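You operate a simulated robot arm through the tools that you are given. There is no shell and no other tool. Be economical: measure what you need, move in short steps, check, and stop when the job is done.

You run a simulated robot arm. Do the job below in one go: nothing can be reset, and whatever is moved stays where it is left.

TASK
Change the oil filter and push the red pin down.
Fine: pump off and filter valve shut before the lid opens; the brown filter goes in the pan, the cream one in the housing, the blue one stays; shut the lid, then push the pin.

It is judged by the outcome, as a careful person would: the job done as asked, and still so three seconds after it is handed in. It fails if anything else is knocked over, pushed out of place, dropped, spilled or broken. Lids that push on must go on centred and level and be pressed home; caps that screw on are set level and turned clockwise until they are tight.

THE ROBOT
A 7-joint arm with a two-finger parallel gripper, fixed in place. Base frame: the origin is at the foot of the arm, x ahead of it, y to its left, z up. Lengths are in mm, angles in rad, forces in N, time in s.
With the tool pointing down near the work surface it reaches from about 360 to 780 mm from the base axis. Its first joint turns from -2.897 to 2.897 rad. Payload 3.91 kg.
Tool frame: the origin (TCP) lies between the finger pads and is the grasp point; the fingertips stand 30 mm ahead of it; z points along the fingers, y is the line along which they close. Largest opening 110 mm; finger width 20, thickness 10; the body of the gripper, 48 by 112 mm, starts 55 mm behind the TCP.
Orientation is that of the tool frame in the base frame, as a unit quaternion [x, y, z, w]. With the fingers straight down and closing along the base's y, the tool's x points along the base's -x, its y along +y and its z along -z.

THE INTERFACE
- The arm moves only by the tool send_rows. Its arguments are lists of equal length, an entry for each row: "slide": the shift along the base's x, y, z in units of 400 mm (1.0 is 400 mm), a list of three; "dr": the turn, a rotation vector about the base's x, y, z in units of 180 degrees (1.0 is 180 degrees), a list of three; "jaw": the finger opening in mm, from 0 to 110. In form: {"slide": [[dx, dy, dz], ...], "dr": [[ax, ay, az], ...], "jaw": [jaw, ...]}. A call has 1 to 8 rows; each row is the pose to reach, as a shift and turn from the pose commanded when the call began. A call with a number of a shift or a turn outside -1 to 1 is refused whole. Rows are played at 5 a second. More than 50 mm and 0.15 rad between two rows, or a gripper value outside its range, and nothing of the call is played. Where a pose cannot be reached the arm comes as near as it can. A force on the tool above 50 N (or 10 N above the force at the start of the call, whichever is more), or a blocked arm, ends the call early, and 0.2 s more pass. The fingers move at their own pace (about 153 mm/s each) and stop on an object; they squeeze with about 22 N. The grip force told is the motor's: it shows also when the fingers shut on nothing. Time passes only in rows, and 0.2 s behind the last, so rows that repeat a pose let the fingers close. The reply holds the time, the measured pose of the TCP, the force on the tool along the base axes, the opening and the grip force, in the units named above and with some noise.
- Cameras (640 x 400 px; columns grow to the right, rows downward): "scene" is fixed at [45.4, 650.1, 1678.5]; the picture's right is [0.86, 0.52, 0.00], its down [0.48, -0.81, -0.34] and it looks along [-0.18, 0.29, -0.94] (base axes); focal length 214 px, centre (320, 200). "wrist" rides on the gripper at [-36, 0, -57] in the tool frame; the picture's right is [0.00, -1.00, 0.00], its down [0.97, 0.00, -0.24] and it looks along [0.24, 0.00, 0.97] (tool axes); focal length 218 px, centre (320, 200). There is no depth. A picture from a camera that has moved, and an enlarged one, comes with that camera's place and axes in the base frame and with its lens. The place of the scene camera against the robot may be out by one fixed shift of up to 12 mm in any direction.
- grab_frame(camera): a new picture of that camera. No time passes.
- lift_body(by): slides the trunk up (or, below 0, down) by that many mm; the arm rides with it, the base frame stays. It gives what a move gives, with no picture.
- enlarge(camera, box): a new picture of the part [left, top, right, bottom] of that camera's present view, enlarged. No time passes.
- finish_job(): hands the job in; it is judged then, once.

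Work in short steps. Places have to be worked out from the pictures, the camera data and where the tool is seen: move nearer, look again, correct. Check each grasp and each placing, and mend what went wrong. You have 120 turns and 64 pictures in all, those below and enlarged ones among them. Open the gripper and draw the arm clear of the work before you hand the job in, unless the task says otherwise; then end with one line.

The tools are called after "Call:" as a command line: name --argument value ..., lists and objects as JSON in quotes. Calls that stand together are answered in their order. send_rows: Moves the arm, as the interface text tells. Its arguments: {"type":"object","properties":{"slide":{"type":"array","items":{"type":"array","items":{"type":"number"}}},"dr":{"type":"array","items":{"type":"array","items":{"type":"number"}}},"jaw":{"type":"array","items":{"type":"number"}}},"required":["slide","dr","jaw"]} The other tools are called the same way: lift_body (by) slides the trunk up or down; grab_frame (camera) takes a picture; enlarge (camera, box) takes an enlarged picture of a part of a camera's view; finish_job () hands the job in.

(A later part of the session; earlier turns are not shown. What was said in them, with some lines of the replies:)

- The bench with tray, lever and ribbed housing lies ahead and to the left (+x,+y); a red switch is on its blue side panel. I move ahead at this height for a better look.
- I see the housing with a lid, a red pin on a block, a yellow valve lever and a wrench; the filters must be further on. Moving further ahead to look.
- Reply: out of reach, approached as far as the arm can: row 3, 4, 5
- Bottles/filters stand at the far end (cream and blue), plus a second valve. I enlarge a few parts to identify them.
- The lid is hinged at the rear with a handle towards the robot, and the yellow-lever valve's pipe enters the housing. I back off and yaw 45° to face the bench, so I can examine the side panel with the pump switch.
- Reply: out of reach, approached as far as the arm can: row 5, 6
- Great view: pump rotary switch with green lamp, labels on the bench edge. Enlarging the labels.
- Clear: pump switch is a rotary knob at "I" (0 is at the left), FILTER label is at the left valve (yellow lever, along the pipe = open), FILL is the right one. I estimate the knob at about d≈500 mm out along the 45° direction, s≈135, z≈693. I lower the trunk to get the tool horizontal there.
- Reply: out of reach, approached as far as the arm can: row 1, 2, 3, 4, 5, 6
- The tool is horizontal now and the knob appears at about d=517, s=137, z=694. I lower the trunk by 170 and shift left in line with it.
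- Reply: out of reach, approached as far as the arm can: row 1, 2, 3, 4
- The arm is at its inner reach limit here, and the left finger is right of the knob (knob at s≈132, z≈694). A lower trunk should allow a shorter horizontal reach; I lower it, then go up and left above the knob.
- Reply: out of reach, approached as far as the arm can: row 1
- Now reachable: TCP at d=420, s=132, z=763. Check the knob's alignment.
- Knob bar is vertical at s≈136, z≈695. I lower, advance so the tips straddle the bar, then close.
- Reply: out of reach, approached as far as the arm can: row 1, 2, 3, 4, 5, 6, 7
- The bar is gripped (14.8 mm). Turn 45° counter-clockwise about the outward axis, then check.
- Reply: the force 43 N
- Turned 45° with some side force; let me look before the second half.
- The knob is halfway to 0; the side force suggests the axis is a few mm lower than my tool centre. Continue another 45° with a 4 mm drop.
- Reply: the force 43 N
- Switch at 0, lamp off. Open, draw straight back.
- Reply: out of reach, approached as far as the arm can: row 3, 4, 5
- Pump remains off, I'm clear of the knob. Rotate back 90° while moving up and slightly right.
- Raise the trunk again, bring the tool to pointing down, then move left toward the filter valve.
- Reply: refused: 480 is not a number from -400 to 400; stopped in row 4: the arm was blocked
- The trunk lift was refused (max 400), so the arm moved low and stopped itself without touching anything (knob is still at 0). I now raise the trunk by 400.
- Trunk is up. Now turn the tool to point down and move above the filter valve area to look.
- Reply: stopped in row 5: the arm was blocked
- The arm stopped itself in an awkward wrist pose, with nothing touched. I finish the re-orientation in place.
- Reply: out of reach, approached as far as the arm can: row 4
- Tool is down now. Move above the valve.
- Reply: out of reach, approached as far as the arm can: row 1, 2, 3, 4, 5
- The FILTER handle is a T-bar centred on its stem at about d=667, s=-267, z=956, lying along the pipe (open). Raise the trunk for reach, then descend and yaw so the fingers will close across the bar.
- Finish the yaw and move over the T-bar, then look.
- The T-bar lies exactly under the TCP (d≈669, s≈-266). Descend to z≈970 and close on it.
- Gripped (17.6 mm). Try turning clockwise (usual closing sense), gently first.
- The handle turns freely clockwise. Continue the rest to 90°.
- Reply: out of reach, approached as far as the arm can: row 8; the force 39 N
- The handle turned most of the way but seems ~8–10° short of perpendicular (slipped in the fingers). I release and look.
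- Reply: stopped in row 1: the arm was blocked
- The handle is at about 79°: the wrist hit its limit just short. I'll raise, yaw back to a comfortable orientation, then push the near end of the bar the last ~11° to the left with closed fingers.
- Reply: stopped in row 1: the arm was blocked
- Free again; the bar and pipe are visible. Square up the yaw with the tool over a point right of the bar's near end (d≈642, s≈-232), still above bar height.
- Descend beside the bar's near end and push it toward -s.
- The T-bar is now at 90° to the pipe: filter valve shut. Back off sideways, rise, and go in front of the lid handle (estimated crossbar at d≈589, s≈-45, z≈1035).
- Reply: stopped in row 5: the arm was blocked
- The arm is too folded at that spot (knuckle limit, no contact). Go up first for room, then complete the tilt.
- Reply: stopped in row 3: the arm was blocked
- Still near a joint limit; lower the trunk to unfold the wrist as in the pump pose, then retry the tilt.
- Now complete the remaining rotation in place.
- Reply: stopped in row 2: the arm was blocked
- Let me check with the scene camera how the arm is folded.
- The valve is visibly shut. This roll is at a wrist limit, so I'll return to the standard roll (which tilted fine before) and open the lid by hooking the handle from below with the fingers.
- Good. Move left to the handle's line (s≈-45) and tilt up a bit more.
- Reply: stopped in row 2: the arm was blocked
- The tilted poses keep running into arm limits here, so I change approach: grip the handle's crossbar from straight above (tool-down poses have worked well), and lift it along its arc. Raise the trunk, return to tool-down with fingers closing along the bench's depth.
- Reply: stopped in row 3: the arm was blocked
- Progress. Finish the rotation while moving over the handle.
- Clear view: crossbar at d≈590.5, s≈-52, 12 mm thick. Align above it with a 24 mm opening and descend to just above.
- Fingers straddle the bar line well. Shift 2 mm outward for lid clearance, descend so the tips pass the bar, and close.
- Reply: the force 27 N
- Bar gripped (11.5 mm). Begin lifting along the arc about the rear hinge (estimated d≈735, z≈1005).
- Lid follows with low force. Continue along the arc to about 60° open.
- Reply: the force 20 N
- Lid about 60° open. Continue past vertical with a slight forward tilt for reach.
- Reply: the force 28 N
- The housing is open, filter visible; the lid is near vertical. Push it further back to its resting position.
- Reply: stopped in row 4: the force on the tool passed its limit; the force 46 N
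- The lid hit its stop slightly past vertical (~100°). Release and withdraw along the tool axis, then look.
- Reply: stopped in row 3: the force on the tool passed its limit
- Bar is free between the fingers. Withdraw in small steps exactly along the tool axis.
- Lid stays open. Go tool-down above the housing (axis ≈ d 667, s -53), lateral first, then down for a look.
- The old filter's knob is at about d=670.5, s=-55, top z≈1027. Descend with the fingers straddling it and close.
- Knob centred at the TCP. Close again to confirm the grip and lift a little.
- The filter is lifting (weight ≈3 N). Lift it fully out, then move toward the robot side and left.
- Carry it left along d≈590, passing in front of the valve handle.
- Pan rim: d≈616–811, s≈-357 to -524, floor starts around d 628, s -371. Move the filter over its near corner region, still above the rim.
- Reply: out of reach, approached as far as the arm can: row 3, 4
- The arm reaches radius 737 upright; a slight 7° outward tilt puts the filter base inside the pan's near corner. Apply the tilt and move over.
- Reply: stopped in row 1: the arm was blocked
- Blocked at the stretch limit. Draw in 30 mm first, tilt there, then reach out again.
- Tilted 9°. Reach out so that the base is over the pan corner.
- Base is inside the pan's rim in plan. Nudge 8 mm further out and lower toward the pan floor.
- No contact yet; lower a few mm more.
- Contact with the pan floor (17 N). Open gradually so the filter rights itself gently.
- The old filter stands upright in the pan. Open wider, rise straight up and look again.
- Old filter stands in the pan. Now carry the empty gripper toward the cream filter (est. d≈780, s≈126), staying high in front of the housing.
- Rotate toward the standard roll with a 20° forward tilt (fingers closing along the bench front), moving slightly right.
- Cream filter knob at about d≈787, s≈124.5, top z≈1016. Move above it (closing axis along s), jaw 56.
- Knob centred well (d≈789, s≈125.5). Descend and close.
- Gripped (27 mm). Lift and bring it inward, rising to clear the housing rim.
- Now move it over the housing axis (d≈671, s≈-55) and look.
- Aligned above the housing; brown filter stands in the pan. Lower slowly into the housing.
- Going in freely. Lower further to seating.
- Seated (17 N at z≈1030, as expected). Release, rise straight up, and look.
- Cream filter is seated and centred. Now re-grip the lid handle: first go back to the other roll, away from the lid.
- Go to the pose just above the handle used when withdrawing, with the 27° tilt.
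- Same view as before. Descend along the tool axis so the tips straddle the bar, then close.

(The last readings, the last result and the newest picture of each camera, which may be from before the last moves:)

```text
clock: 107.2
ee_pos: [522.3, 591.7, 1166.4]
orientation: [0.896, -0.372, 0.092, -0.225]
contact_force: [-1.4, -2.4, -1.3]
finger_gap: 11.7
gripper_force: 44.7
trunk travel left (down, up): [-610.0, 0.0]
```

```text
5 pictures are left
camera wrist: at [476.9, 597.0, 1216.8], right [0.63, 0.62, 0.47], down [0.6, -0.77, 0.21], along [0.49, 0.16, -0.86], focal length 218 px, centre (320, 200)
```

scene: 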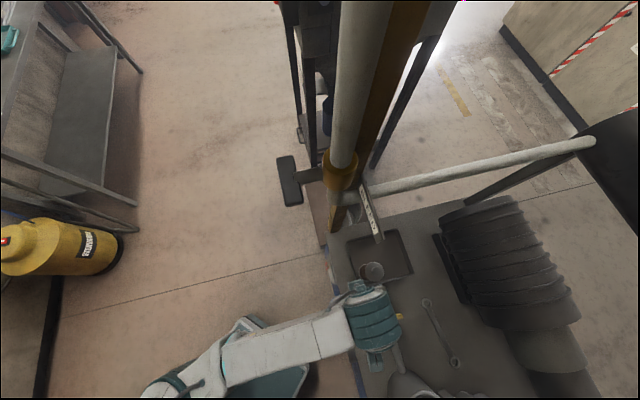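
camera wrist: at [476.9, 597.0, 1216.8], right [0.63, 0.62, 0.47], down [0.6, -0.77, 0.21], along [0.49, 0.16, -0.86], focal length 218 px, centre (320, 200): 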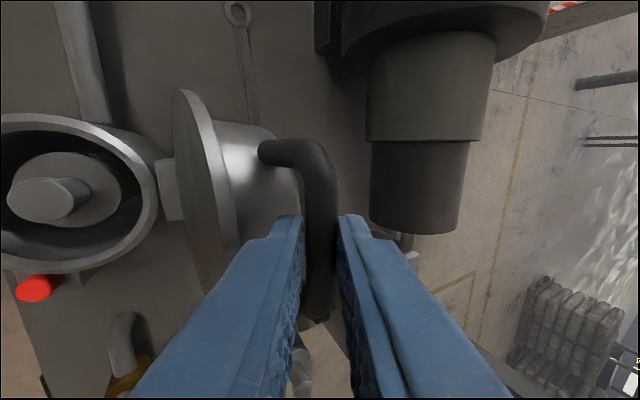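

Handle gripped again. Close the lid along the reversed arc (fitted hinge d≈737.5, z≈1014, R≈148.5), first down to about 60°.

Call:
send_rows --slide '[[-0.0327, -0.0327, 0.0188], [-0.0661, -0.0661, 0.03], [-0.0999, -0.0999, 0.0338], [-0.1337, -0.1337, 0.03], [-0.1627, -0.1627, 0.02], [-0.1913, -0.1913, 0.005]]' --dr '[[-0.0206, 0.0204, 0], [-0.0412, 0.0407, 0], [-0.0618, 0.0611, 0], [-0.0824, 0.0815, 0], [-0.0989, 0.0978, 0.001], [-0.1114, 0.1101, 0.001]]' --jaw '[6, 6, 6, 6, 6, 6]'

```text
clock: 108.6
ee_pos: [444.7, 515.0, 1167.9]
orientation: [0.924, -0.382, -0.001, 0.001]
contact_force: [7.0, -4.1, -1.1]
finger_gap: 11.8
gripper_force: 44.8
trunk travel left (down, up): [-610.0, 0.0]
```

Low forces; lid at ~60° on its way down. Continue to closed.

Call:
send_rows --slide '[[-0.0327, -0.0327, -0.0235], [-0.0628, -0.0628, -0.0533], [-0.0895, -0.0895, -0.0885], [-0.1124, -0.1124, -0.1288], [-0.1314, -0.1314, -0.1733], [-0.1441, -0.1441, -0.2148], [-0.1522, -0.1522, -0.252], [-0.157, -0.157, -0.286]]' --dr '[[0, 0, 0], [0, 0, 0], [0, 0, 0], [0, 0, 0], [0, 0, 0], [0, 0, 0], [0, 0, 0], [0, 0, 0]]' --jaw '[6, 6, 6, 6, 6, 6, 6, 6]'

Call:
grab_frame --camera "wrist"

```text
clock: 110.4
ee_pos: [380.9, 452.3, 1058.1]
orientation: [0.925, -0.381, 0.001, -0.004]
contact_force: [7.4, 3.6, 24.4]
finger_gap: 11.9
gripper_force: 44.7
trunk travel left (down, up): [-610.0, 0.0]
```

```text
4 pictures are left
camera wrist: at [355.6, 477.8, 1114.5], right [0.7, 0.71, 0.01], down [0.69, -0.69, 0.24], along [0.17, -0.16, -0.97], focal length 218 px, centre (320, 200)
```

wrist: 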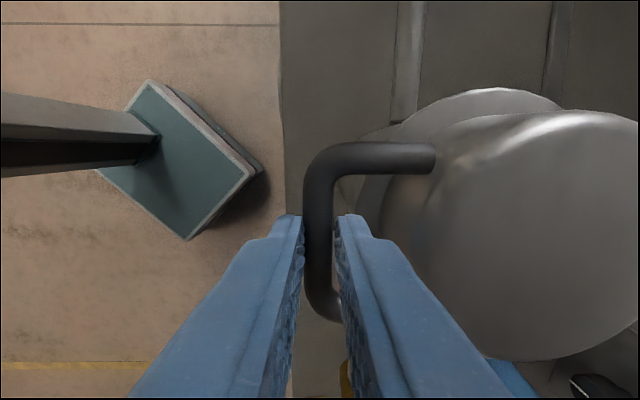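

Lid appears shut (24 N reaction). Press down a few mm more to confirm it is home.

Call:
send_rows --slide '[[0, 0, -0.006], [0, 0, -0.012]]' --dr '[[0, 0, 0], [0, 0, 0]]' --jaw '[6, 6]'

```text
clock: 111.0
ee_pos: [381.5, 454.7, 1052.5]
orientation: [0.924, -0.382, 0.003, -0.003]
contact_force: [10.8, 15.3, 39.6]
finger_gap: 11.9
gripper_force: 45.1
trunk travel left (down, up): [-610.0, 0.0]
```

Lid closed with firm contact. Release and rise clear of the handle.

Call:
send_rows --slide '[[0, 0, 0.005], [0, 0, 0.01], [0, 0, 0.06], [0, 0, 0.14], [0, 0, 0.2]]' --dr '[[0, 0, 0], [0, 0, 0], [0, 0, 0], [0, 0, 0], [0, 0, 0]]' --jaw '[20, 24, 24, 24, 24]'

```text
clock: 112.2
ee_pos: [381.2, 450.7, 1131.2]
orientation: [0.924, -0.382, 0.0, 0.0]
contact_force: [0.1, 0.4, 0.2]
finger_gap: 23.8
gripper_force: 0.1
trunk travel left (down, up): [-610.0, 0.0]
```

Now move above the red pin (d≈618.7, s≈35, top z≈950), fingers closed, and check alignment.

Call:
send_rows --slide '[[0.1, -0.047, 0], [0.2025, -0.0948, 0], [0.2025, -0.0948, -0.1], [0.2025, -0.0948, -0.2], [0.2025, -0.0948, -0.27]]' --dr '[[0, 0, 0], [0, 0, 0], [0, 0, 0], [0, 0, 0], [0, 0, 0]]' --jaw '[10, 0, 0, 0, 0]'

Call:
grab_frame --camera "wrist"

```text
clock: 113.4
ee_pos: [463.0, 414.8, 1020.2]
orientation: [0.924, -0.382, 0.0, 0.0]
contact_force: [-0.2, 1.4, 0.4]
finger_gap: 0.0
gripper_force: 21.8
trunk travel left (down, up): [-610.0, 0.0]
```

```text
3 pictures are left
camera wrist: at [437.5, 439.3, 1077.8], right [0.71, 0.71, 0.0], down [0.69, -0.69, 0.24], along [0.17, -0.17, -0.97], focal length 218 px, centre (320, 200)
```

wrist: 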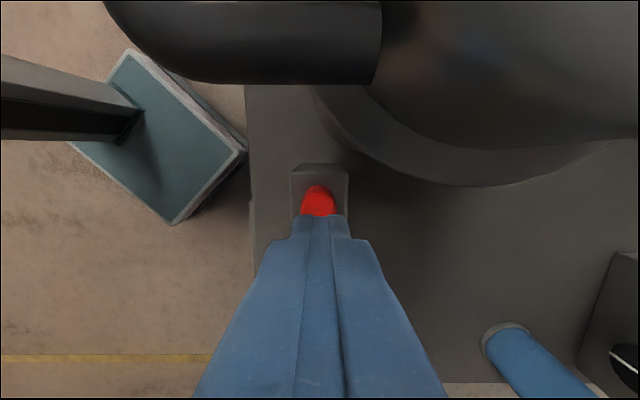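

Pin directly below (center s≈31). Shift 3 mm and descend slowly onto it.

Call:
send_rows --slide '[[-0.005, 0.004, -0.05], [-0.005, 0.004, -0.09], [-0.005, 0.004, -0.105], [-0.005, 0.004, -0.12]]' --dr '[[0, 0, 0], [0, 0, 0], [0, 0, 0], [0, 0, 0]]' --jaw '[0, 0, 0, 0]'

```text
clock: 114.4
ee_pos: [462.7, 414.5, 973.8]
orientation: [0.924, -0.383, 0.0, 0.0]
contact_force: [0.3, -1.5, 0.6]
finger_gap: 0.0
gripper_force: 22.2
trunk travel left (down, up): [-610.0, 0.0]
```

Call:
send_rows --slide '[[0, 0, -0.0125], [0, 0, -0.025]]' --dr '[[0, 0, 0], [0, 0, 0]]' --jaw '[0, 0]'

```text
clock: 115.0
ee_pos: [462.9, 416.4, 968.7]
orientation: [0.924, -0.382, 0.003, -0.004]
contact_force: [5.0, 0.4, 47.0]
finger_gap: 0.0
gripper_force: 22.1
trunk travel left (down, up): [-610.0, 0.0]
```

47 N reaction. Press a bit further.

Call:
send_rows --slide '[[0, 0, -0.004], [0, 0, -0.006], [0, 0, -0.006]]' --dr '[[0, 0, 0], [0, 0, 0], [0, 0, 0]]' --jaw '[0, 0, 0]'

Call:
enlarge --camera "wrist" --box '[240, 120, 400, 260]'

```text
clock: 115.5
ee_pos: [461.7, 416.3, 970.0]
orientation: [0.924, -0.383, 0.005, -0.006]
contact_force: [-4.7, -7.2, 32.0]
finger_gap: 0.0
gripper_force: 22.5
trunk travel left (down, up): [-610.0, 0.0]
stopped in row 2: the force on the tool passed its limit (the readings are from after the stop); the commanded pose is now the measured one
```

```text
2.86 times, centred on (320, 190) of wrist
camera zoom: at [435.3, 439.8, 1027.2], right [0.71, 0.71, 0.02], down [0.68, -0.69, 0.24], along [0.18, -0.16, -0.97], focal length 624 px, centre (320, 229)
```

zoom: 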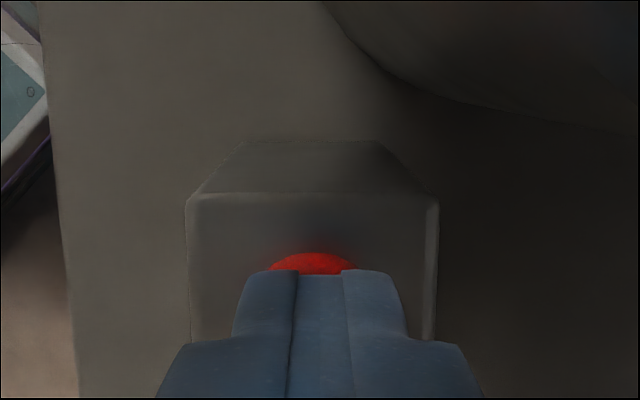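

The pin seems low now. Rise and view it from the earlier vantage point to compare with its initial height.

Call:
send_rows --slide '[[0, 0, 0.1], [0, 0, 0.2], [0, 0, 0.3], [0, 0, 0.4], [-0.07, 0.02, 0.45], [-0.14, 0.045, 0.452], [-0.214, 0.067, 0.452]]' --dr '[[0, 0, 0], [0, 0, 0], [0, 0, 0], [0, 0, 0], [0, 0, 0], [0, 0, 0], [0, 0, 0]]' --jaw '[0, 0, 0, 0, 20, 40, 40]'

Call:
enlarge --camera "wrist" --box '[290, 100, 530, 270]'

```text
clock: 117.1
ee_pos: [376.1, 444.4, 1148.2]
orientation: [0.924, -0.382, 0.003, -0.004]
contact_force: [-0.3, -0.2, 0.2]
finger_gap: 39.9
gripper_force: 0.1
trunk travel left (down, up): [-610.0, 0.0]
```

```text
2.35 times, centred on (410, 185) of wrist
camera zoom: at [349.7, 468.9, 1204.9], right [0.71, 0.71, 0.01], down [0.68, -0.69, 0.24], along [0.18, -0.16, -0.97], focal length 514 px, centre (108, 235)
```

zoom: 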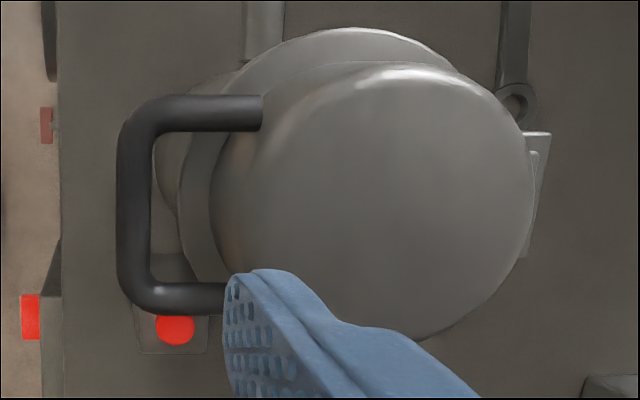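

The pin's top now looks ~10+ mm lower (flat disc just above its block) and the lid is fully shut. One more press to make sure it is bottomed.

Call:
send_rows --slide '[[0.108, -0.036, 0], [0.216, -0.073, 0], [0.216, -0.073, -0.1], [0.216, -0.073, -0.2], [0.216, -0.073, -0.3], [0.216, -0.073, -0.38], [0.216, -0.073, -0.43], [0.216, -0.073, -0.44]]' --dr '[[0, 0, 0], [0, 0, 0], [0, 0, 0], [0, 0, 0], [0, 0, 0], [0, 0, 0], [0, 0, 0], [0, 0, 0]]' --jaw '[10, 0, 0, 0, 0, 0, 0, 0]'

Call:
send_rows --slide '[[0, 0, -0.006], [0, 0, -0.014], [0, 0, -0.02], [0, 0, -0.024]]' --dr '[[0, 0, 0], [0, 0, 0], [0, 0, 0], [0, 0, 0]]' --jaw '[0, 0, 0, 0]'

```text
clock: 118.9
ee_pos: [462.9, 414.6, 972.4]
orientation: [0.924, -0.382, 0.004, -0.007]
contact_force: [0.5, 1.1, 13.5]
finger_gap: 0.2
gripper_force: 21.8
trunk travel left (down, up): [-610.0, 0.0]
```

```text
clock: 119.9
ee_pos: [464.0, 413.7, 972.4]
orientation: [0.924, -0.381, 0.007, -0.011]
contact_force: [-14.5, -2.6, 50.4]
finger_gap: 0.1
gripper_force: 21.6
trunk travel left (down, up): [-610.0, 0.0]
stopped in row 4: the force on the tool passed its limit (the readings are from after the stop); the commanded pose is now the measured one
```

The press meets a rigid stop at the same height and the pin's disc showed no side wall, so it is flush/down. Rise, open the gripper and draw clear.

Call:
send_rows --slide '[[0, 0, 0.1], [0, 0, 0.2], [0, 0, 0.3], [0, 0, 0.4], [-0.06, -0.06, 0.45], [-0.12, -0.12, 0.48], [-0.18, -0.18, 0.5]]' --dr '[[0, 0, 0], [0, 0, 0], [0, 0, 0], [0, 0, 0], [0, 0, 0], [0, 0, 0], [0, 0, 0]]' --jaw '[0, 0, 0, 40, 80, 80, 80]'

Call:
grab_frame --camera "wrist"

```text
clock: 121.5
ee_pos: [391.2, 343.6, 1165.8]
orientation: [0.924, -0.382, 0.004, -0.008]
contact_force: [0.2, 0.0, -0.2]
finger_gap: 80.2
gripper_force: 0.0
trunk travel left (down, up): [-610.0, 0.0]
```

```text
0 pictures are left
camera wrist: at [364.4, 366.9, 1222.2], right [0.71, 0.71, 0.02], down [0.68, -0.69, 0.24], along [0.18, -0.16, -0.97], focal length 218 px, centre (320, 200)
```

wrist: 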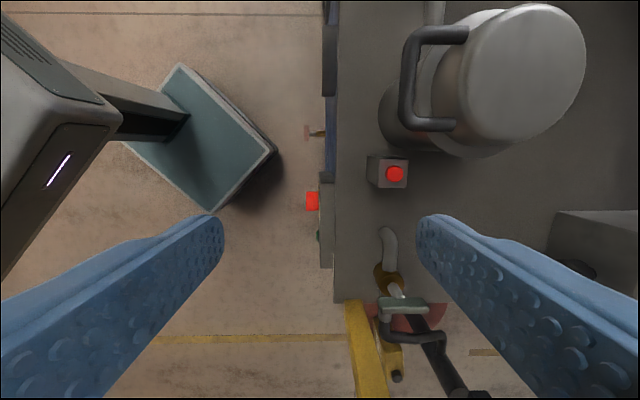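

The lid is shut, the pin disc is down in its block, and the arm is clear with the gripper open. Handing in.

Call:
finish_job

```text
The job is handed in.
```

The oil filter is changed and the red pin is down: pump off, filter valve shut, brown filter standing in the pan, cream one in the housing, blue one untouched, lid shut, arm clear. I judged the pin fully down from a firm stop under about 50 N and from the pictures.
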